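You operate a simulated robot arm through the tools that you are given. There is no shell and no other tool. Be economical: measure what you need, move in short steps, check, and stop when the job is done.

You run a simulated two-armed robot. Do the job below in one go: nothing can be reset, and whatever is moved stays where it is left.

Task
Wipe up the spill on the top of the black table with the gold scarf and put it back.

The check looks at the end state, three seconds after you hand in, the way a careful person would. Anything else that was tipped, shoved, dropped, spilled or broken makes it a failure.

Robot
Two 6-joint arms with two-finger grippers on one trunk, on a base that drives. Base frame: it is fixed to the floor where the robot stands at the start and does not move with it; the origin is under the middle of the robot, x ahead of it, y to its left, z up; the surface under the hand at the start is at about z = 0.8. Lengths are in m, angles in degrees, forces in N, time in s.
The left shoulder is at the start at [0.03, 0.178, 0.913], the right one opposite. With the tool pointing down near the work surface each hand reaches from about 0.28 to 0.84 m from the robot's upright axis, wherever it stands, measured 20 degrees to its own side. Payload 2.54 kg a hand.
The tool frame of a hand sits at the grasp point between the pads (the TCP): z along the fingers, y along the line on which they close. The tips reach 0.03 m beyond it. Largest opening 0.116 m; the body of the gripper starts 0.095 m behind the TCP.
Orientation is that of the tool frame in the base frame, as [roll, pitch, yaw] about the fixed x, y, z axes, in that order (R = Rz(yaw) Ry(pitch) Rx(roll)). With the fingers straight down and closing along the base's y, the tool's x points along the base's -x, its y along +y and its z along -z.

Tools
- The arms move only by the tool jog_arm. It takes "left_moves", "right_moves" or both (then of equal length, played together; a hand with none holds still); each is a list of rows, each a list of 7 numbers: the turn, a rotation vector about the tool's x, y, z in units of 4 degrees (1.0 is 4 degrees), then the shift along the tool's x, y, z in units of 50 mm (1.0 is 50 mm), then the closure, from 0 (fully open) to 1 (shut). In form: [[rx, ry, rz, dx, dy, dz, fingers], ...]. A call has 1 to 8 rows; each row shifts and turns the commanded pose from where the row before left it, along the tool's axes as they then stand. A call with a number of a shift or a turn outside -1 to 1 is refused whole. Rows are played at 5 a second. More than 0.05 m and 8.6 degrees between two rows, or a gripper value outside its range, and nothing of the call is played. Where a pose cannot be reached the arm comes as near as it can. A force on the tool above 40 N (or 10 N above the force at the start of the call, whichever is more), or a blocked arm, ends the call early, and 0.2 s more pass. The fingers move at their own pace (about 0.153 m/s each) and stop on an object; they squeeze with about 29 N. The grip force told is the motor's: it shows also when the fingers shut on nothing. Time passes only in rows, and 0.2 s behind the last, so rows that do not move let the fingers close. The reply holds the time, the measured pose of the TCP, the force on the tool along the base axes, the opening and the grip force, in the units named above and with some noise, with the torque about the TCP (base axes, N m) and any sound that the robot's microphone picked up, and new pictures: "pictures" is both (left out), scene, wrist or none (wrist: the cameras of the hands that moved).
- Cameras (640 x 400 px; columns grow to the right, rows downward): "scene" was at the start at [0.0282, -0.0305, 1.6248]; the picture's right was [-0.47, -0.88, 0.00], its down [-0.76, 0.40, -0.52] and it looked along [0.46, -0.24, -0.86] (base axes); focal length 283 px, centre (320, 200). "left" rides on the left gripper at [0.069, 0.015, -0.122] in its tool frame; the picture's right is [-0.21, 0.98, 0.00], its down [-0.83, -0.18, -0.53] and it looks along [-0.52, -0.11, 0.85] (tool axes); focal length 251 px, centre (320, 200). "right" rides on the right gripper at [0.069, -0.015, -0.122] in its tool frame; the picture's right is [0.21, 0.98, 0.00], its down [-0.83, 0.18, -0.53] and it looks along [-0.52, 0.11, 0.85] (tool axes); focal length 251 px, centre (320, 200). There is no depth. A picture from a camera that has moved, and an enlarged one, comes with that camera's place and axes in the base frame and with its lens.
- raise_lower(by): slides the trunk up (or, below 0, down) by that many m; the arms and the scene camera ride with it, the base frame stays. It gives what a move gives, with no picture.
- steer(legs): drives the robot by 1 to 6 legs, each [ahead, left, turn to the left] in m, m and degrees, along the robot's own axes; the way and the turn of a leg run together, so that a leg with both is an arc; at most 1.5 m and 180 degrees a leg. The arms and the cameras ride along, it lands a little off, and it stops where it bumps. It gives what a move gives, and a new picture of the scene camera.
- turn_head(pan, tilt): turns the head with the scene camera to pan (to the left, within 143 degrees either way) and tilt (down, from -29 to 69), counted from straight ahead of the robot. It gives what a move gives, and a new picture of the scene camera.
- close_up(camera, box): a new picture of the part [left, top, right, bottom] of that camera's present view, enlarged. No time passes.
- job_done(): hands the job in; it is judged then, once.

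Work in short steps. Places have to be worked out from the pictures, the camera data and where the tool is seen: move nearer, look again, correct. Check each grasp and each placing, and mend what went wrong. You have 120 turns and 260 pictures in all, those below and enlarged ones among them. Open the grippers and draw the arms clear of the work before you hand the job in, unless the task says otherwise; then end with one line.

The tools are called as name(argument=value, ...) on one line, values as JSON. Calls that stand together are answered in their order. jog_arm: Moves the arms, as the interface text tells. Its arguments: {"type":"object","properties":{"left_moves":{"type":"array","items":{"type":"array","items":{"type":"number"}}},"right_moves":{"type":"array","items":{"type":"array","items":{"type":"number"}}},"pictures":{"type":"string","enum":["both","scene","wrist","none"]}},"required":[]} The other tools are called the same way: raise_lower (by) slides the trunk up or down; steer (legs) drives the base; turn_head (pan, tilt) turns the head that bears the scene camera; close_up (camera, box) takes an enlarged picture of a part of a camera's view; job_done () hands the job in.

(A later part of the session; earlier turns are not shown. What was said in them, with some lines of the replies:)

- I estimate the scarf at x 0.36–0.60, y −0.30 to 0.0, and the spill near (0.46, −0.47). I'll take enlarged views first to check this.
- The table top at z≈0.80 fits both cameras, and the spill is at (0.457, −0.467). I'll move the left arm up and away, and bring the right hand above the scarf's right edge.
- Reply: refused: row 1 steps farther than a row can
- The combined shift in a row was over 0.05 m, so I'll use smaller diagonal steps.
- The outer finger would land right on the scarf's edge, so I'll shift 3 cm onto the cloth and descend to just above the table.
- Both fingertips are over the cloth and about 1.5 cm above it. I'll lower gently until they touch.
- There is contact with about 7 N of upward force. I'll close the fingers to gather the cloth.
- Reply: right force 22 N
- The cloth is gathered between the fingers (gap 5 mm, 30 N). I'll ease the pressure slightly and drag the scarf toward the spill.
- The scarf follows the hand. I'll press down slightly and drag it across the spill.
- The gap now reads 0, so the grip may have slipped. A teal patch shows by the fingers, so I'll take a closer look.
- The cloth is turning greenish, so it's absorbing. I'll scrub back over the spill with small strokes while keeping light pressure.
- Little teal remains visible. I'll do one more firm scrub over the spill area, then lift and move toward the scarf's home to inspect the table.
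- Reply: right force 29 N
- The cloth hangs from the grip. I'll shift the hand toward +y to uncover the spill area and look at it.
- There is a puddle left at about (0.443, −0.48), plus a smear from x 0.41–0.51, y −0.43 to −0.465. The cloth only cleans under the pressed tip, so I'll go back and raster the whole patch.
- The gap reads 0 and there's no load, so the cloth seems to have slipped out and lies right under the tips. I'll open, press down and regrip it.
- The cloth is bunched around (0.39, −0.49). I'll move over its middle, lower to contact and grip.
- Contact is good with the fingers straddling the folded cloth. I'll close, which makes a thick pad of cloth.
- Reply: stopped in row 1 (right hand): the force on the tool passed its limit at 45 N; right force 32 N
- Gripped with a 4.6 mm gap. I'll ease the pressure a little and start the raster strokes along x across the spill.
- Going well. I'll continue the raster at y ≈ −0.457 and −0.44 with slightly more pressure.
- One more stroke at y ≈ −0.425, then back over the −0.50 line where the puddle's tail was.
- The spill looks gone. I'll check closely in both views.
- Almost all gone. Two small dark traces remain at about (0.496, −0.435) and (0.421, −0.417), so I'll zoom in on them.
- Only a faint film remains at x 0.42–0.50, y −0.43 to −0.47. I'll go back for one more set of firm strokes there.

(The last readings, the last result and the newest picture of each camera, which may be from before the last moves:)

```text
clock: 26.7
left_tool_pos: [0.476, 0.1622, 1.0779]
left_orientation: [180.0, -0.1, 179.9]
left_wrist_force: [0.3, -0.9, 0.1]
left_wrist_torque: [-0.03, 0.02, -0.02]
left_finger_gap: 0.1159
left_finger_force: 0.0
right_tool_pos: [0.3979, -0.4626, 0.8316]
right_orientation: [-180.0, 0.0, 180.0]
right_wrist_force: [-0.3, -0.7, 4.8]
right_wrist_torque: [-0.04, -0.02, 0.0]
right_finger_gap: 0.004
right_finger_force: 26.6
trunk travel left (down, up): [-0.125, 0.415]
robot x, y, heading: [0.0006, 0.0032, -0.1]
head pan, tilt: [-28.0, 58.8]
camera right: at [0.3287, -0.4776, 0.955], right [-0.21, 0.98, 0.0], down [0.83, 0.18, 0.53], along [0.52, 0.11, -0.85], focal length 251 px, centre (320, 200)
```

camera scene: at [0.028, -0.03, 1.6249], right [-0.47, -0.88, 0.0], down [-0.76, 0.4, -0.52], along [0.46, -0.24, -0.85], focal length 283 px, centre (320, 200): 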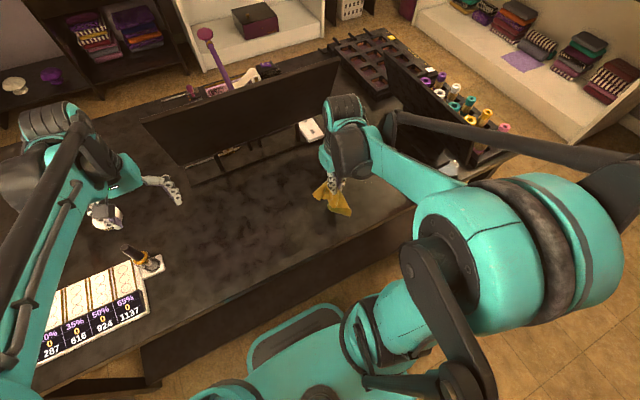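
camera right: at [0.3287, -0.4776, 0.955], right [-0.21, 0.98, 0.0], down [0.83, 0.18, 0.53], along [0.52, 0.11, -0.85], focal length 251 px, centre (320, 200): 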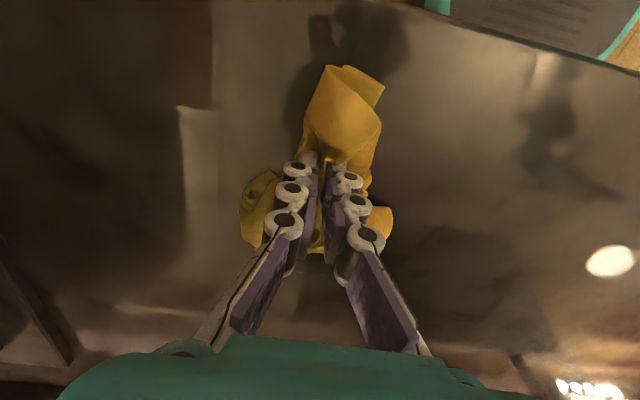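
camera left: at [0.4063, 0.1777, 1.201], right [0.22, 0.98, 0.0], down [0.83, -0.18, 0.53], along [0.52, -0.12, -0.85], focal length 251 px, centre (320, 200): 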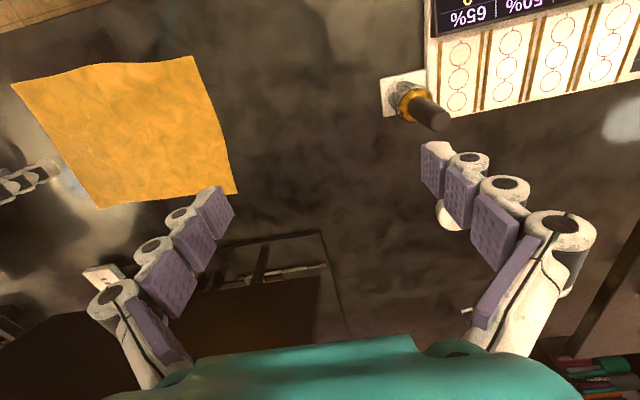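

The cloth is on the table with light contact, so I'll press 1.5 mm more and stroke.

jog_arm(right_moves=[[0, 0, 0, -0.8, 0, 0.03, 1], [0, 0, 0, -0.8, 0, 0, 1], [0, 0, 0, -0.6, 0.25, 0, 1], [0, 0, 0, 0.8, 0, 0, 1], [0, 0, 0, 0.8, 0, 0, 1], [0, 0, 0, 0.5, 0.3, 0, 1], [0, 0, 0, -0.8, 0, 0, 1], [0, 0, 0, -0.8, 0, 0, 1]], pictures="none")

jog_arm(right_moves=[[0, 0, 0, -0.5, -0.6, 0, 1], [0, 0, 0, 0.8, -0.3, 0, 1], [0, 0, 0, 0.8, 0.2, 0, 1], [0, 0, 0, -0.3, 0.3, 0, 1], [0, 0, 0, -0.8, 0, 0, 1], [0, 0, 0, 0.8, 0.2, 0, 1], [0, 0, 0, 0.8, 0, 0, 1]], pictures="none")

jog_arm(right_moves=[[0, 0, 0, 0, 0, -0.9, 1], [0, 0, 0, 0, 0, -0.9, 1], [0, 0, 0, 0, 0.3, -0.9, 1], [0, 0, 0, 0, 0.7, -0.6, 1], [0, 0, 0, 0, 0.9, 0, 1], [0, 0, 0, 0, 0.9, 0, 1], [0, 0, 0, 0, 0.9, 0, 1]])

close_up(camera="right", box=[120, 70, 260, 190])

```text
clock: 28.5
left_tool_pos: [0.4757, 0.1629, 1.0782]
left_orientation: [-180.0, 0.0, 179.9]
left_wrist_force: [0.1, -0.8, 0.4]
left_wrist_torque: [0.0, 0.01, 0.01]
left_finger_gap: 0.1163
left_finger_force: 0.1
right_tool_pos: [0.4846, -0.4385, 0.8306]
right_orientation: [179.9, -0.1, -180.0]
right_wrist_force: [-0.5, 1.4, 2.8]
right_wrist_torque: [0.01, -0.01, -0.04]
right_finger_gap: 0.004
right_finger_force: 33.8
trunk travel left (down, up): [-0.125, 0.415]
robot x, y, heading: [-0.0002, -0.0001, 0.0]
head pan, tilt: [-28.0, 58.8]
```

```text
clock: 30.1
left_tool_pos: [0.4757, 0.1631, 1.0787]
left_orientation: [179.9, 0.0, -179.9]
left_wrist_force: [0.7, 0.3, -0.5]
left_wrist_torque: [0.0, -0.03, 0.0]
left_finger_gap: 0.1159
left_finger_force: 0.0
right_tool_pos: [0.4042, -0.4503, 0.8303]
right_orientation: [180.0, 0.0, 179.9]
right_wrist_force: [2.4, 1.1, 17.1]
right_wrist_torque: [0.02, -0.24, -0.03]
right_finger_gap: 0.0019
right_finger_force: 26.6
trunk travel left (down, up): [-0.125, 0.415]
robot x, y, heading: [0.0018, -0.001, 0.2]
head pan, tilt: [-28.0, 58.8]
```

```text
clock: 31.7
left_tool_pos: [0.4753, 0.1625, 1.0771]
left_orientation: [180.0, 0.0, 179.9]
left_wrist_force: [-0.4, 0.6, -1.1]
left_wrist_torque: [-0.04, 0.02, -0.01]
left_finger_gap: 0.1163
left_finger_force: 0.0
right_tool_pos: [0.4056, -0.2638, 0.9965]
right_orientation: [179.9, -0.1, 179.9]
right_wrist_force: [0.8, 1.4, 3.8]
right_wrist_torque: [0.03, -0.04, -0.01]
right_finger_gap: 0.0015
right_finger_force: 28.5
trunk travel left (down, up): [-0.125, 0.415]
robot x, y, heading: [0.0026, 0.002, -0.1]
head pan, tilt: [-28.0, 58.8]
camera scene: at [0.0284, -0.0296, 1.6249], right [-0.47, -0.88, 0.0], down [-0.76, 0.4, -0.52], along [0.46, -0.24, -0.86], focal length 283 px, centre (320, 200)
camera right: at [0.3357, -0.2778, 1.1199], right [-0.21, 0.98, 0.0], down [0.83, 0.18, 0.53], along [0.52, 0.11, -0.85], focal length 251 px, centre (320, 200)
```

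scene: 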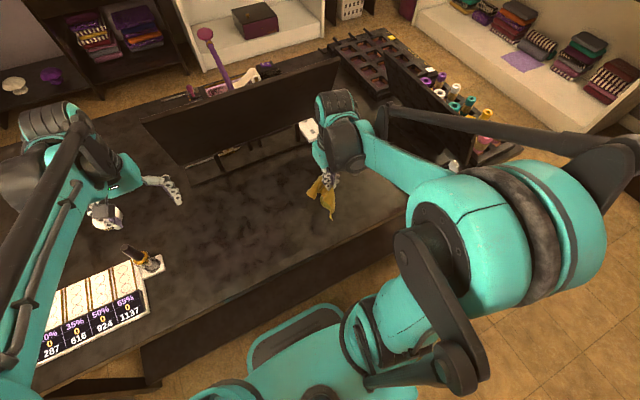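
right: 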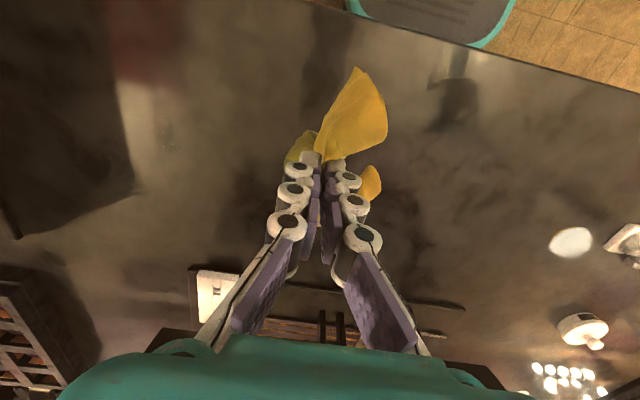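

```text
3.33 times, centred on (190, 130) of right
camera zoom: at [0.3357, -0.2778, 1.1199], right [-0.21, 0.98, 0.0], down [0.83, 0.18, 0.53], along [0.52, 0.11, -0.85], focal length 838 px, centre (753, 433)
```

zoom: 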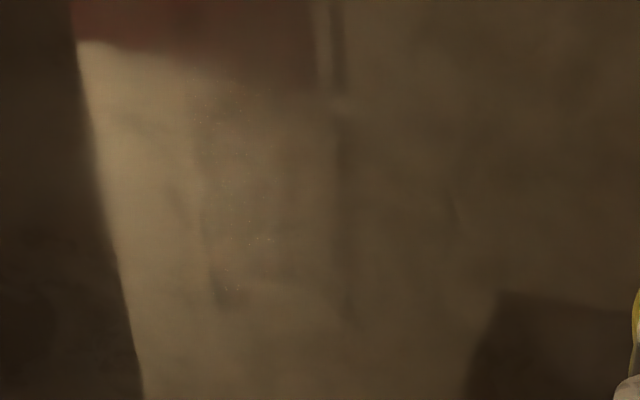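

The table is clean now. I'll carry the scarf to its original place (centre ≈ 0.48, −0.15), lower it, and move the left arm further out of the way.

jog_arm(right_moves=[[0, 0, 0, -0.5, 0.77, 0, 1], [0, 0, 0, -0.5, 0.77, 0, 1], [0, 0, 0, -0.5, 0.77, 0, 1], [0, 0, 0, 0, 0, 0.9, 1], [0, 0, 0, 0, 0, 0.9, 1], [0, 0, 0, 0, 0, 0.9, 1], [0, 0, 0, 0, 0, 0.2, 1]])

```text
clock: 33.3
left_tool_pos: [0.4752, 0.1618, 1.0782]
left_orientation: [179.9, 0.0, 180.0]
left_wrist_force: [-0.1, 0.3, 0.1]
left_wrist_torque: [0.03, -0.06, 0.02]
left_finger_gap: 0.1161
left_finger_force: 0.2
right_tool_pos: [0.4787, -0.1452, 0.8488]
right_orientation: [-180.0, 0.0, -179.9]
right_wrist_force: [-0.1, -0.3, -0.9]
right_wrist_torque: [-0.11, 0.03, 0.02]
right_finger_gap: 0.0044
right_finger_force: 30.0
trunk travel left (down, up): [-0.125, 0.415]
robot x, y, heading: [-0.0025, 0.0016, -0.1]
head pan, tilt: [-28.0, 58.8]
camera scene: at [0.0279, -0.0303, 1.6249], right [-0.47, -0.88, 0.0], down [-0.76, 0.4, -0.52], along [0.46, -0.24, -0.85], focal length 283 px, centre (320, 200)
camera right: at [0.4093, -0.1606, 0.9722], right [-0.21, 0.98, 0.0], down [0.83, 0.18, 0.53], along [0.52, 0.11, -0.85], focal length 251 px, centre (320, 200)
```

scene: 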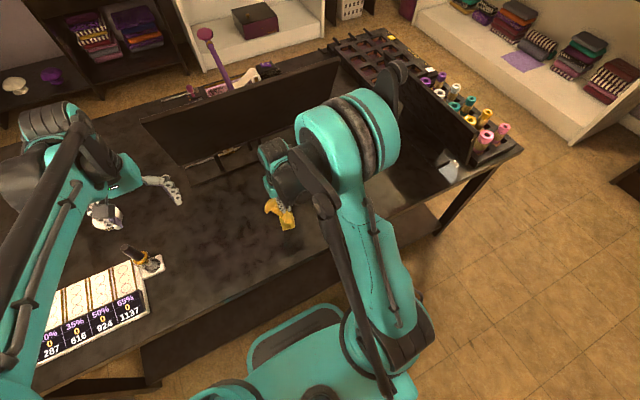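
right: 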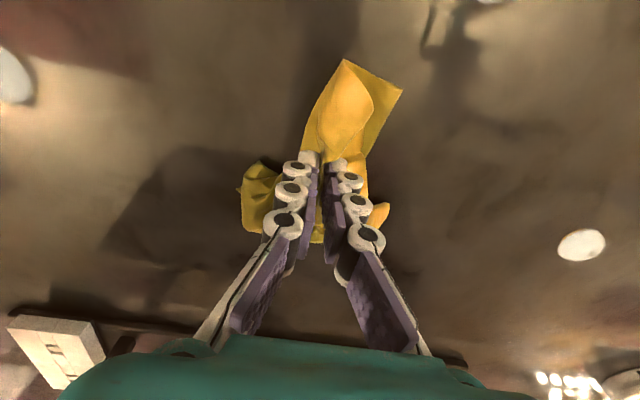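

I'll lower to the table, open, and lift straight up.

jog_arm(right_moves=[[0, 0, 0, 0, 0, 0.25, 1], [0, 0, 0, 0, 0, 0, 0.4], [0, 0, 0, 0, 0, 0, 0], [0, 0, 0, 0, 0, -0.4, 0], [0, 0, 0, 0, 0, -0.9, 0], [0, 0, 0, 0.6, 0, -0.7, 0], [0, 0, 0, 0.6, 0, -0.7, 0]])

```text
clock: 34.9
left_tool_pos: [0.4741, 0.1617, 1.0791]
left_orientation: [-180.0, 0.1, -180.0]
left_wrist_force: [-0.1, -0.7, 0.6]
left_wrist_torque: [0.01, -0.02, -0.01]
left_finger_gap: 0.116
left_finger_force: 0.0
right_tool_pos: [0.4185, -0.1499, 0.9732]
right_orientation: [180.0, 0.2, -180.0]
right_wrist_force: [-0.5, -0.5, 0.0]
right_wrist_torque: [0.01, -0.05, -0.02]
right_finger_gap: 0.1163
right_finger_force: 0.2
trunk travel left (down, up): [-0.125, 0.415]
robot x, y, heading: [-0.0015, 0.0005, 0.2]
head pan, tilt: [-28.0, 58.8]
camera scene: at [0.0262, -0.0306, 1.6249], right [-0.47, -0.88, 0.0], down [-0.75, 0.4, -0.52], along [0.46, -0.24, -0.85], focal length 283 px, centre (320, 200)
camera right: at [0.348, -0.1642, 1.0973], right [-0.21, 0.98, 0.0], down [0.83, 0.18, 0.54], along [0.52, 0.11, -0.84], focal length 251 px, centre (320, 200)
```

scene: 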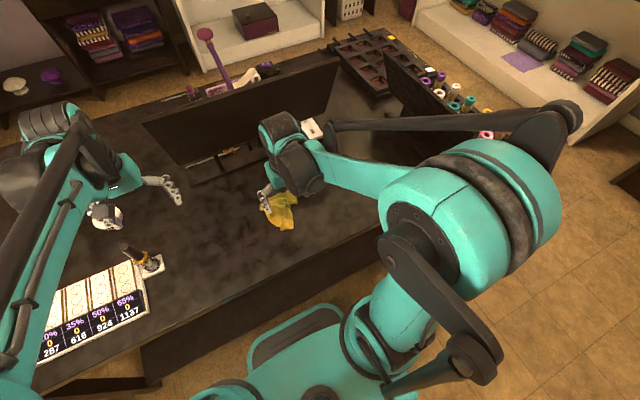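
right: 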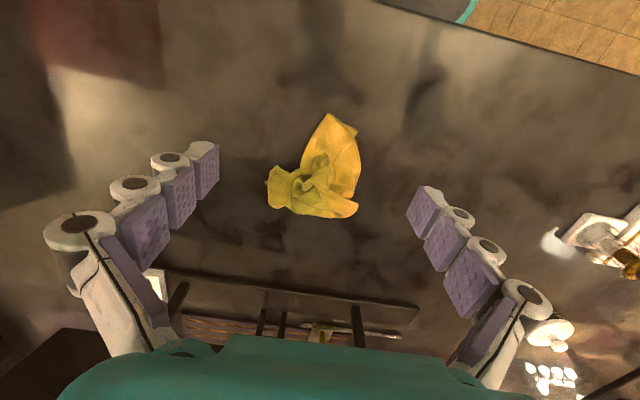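

The scarf is back at its place but crumpled. First I'll check a speck near the old spill area and look closely at the scarf.

close_up(camera="right", box=[0, 30, 160, 130])

close_up(camera="right", box=[240, 90, 400, 240])

close_up(camera="scene", box=[320, 140, 420, 220])

```text
4.00 times, centred on (80, 80) of right
camera zoom: at [0.348, -0.1642, 1.0973], right [-0.21, 0.98, 0.0], down [0.83, 0.18, 0.54], along [0.52, 0.11, -0.84], focal length 1006 px, centre (1280, 680)
```

zoom: 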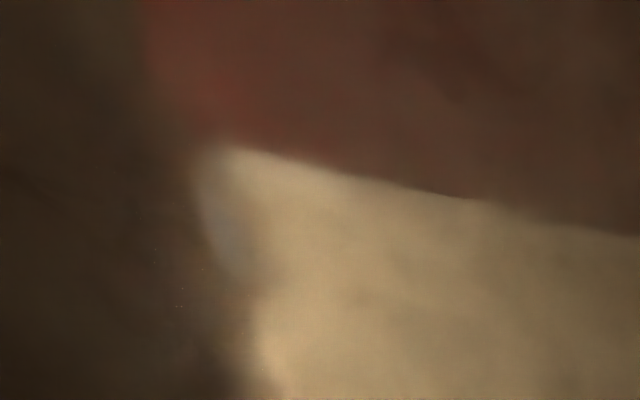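

```text
2.67 times, centred on (320, 165) of right
camera zoom: at [0.348, -0.1642, 1.0973], right [-0.21, 0.98, 0.0], down [0.83, 0.18, 0.54], along [0.52, 0.11, -0.84], focal length 670 px, centre (320, 293)
```

zoom: 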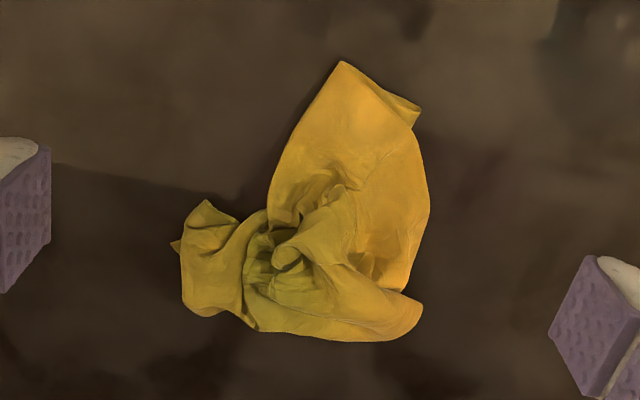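

```text
5.00 times, centred on (370, 180) of scene
camera zoom: at [0.0262, -0.0306, 1.6249], right [-0.47, -0.88, 0.0], down [-0.75, 0.4, -0.52], along [0.46, -0.24, -0.85], focal length 1413 px, centre (70, 300)
```

zoom: 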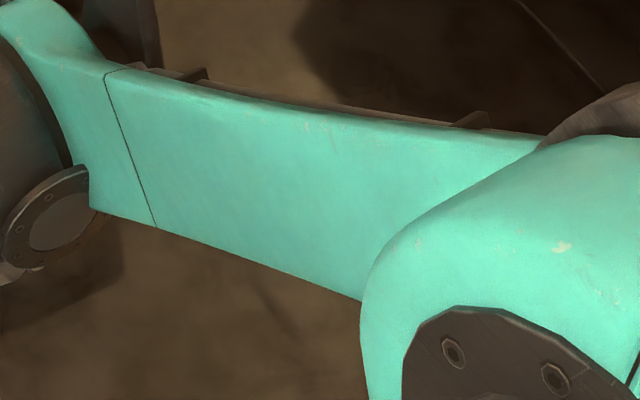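

The scarf's centre is at about (0.484, −0.14), matching its original centre. I'll bring the right arm back to its start position, which also gives an unobstructed view of the spill area.

jog_arm(right_moves=[[0, 0, 0, 0.3, -0.8, -0.2, 0], [0, 0, 0, 0.3, -0.85, 0, 0], [0, 0, 0, 0.3, -0.85, 0, 0], [0, 0, 0, 0.3, -0.8, 0, 0], [0, 0, 0, 0.3, -0.8, 0, 0], [0, 0, 0, 0.2, -0.8, 0, 0]])

close_up(camera="right", box=[200, 110, 360, 250])

```text
clock: 36.3
left_tool_pos: [0.4765, 0.1612, 1.0783]
left_orientation: [-180.0, -0.1, 180.0]
left_wrist_force: [-0.7, -0.1, -0.6]
left_wrist_torque: [0.03, 0.04, 0.02]
left_finger_gap: 0.1161
left_finger_force: 0.1
right_tool_pos: [0.3355, -0.3893, 0.9821]
right_orientation: [179.9, 0.1, 180.0]
right_wrist_force: [-0.7, 0.0, 0.3]
right_wrist_torque: [-0.01, 0.03, 0.02]
right_finger_gap: 0.1161
right_finger_force: 0.1
trunk travel left (down, up): [-0.125, 0.415]
robot x, y, heading: [0.002, -0.0003, -0.1]
head pan, tilt: [-28.0, 58.8]
camera scene: at [0.0286, -0.0317, 1.6248], right [-0.47, -0.88, 0.0], down [-0.76, 0.4, -0.52], along [0.46, -0.24, -0.86], focal length 283 px, centre (320, 200)
camera right: at [0.2655, -0.405, 1.1057], right [-0.22, 0.98, 0.0], down [0.83, 0.18, 0.53], along [0.52, 0.12, -0.85], focal length 251 px, centre (320, 200)
```

scene: 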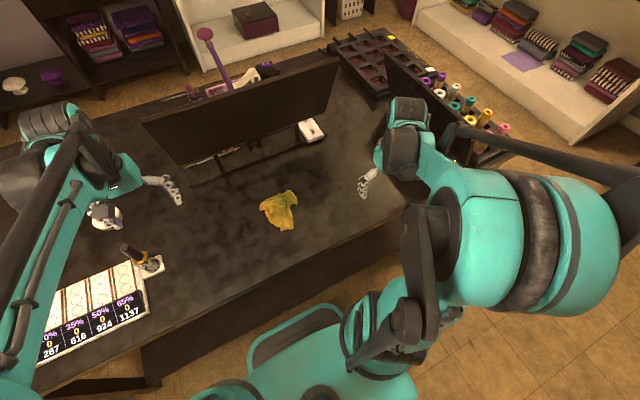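
right: 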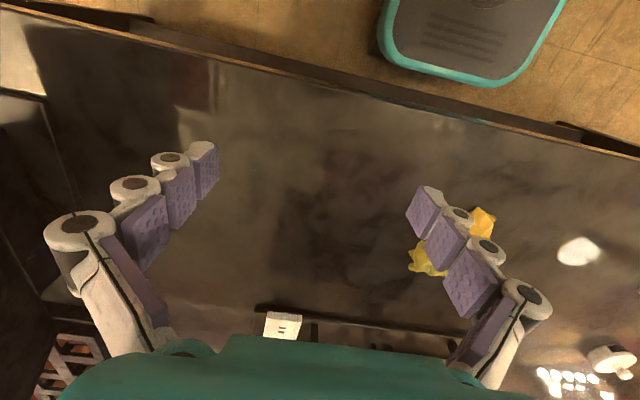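

```text
2.86 times, centred on (280, 180) of right
camera zoom: at [0.2655, -0.405, 1.1057], right [-0.22, 0.98, 0.0], down [0.83, 0.18, 0.53], along [0.52, 0.12, -0.85], focal length 718 px, centre (434, 257)
```

zoom: 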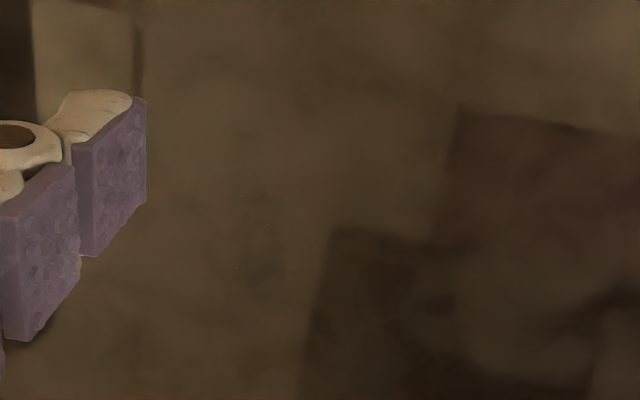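

The table is clean, the scarf is back in its place, nothing else looks disturbed, and both open hands are clear of the work. I'll hand in.

job_done()

```text
The job is handed in.
```

I wiped up the spill with the gold scarf and put the scarf back in its original spot. It is crumpled now rather than spread flat as it was at the start, and stained greenish from the spill.
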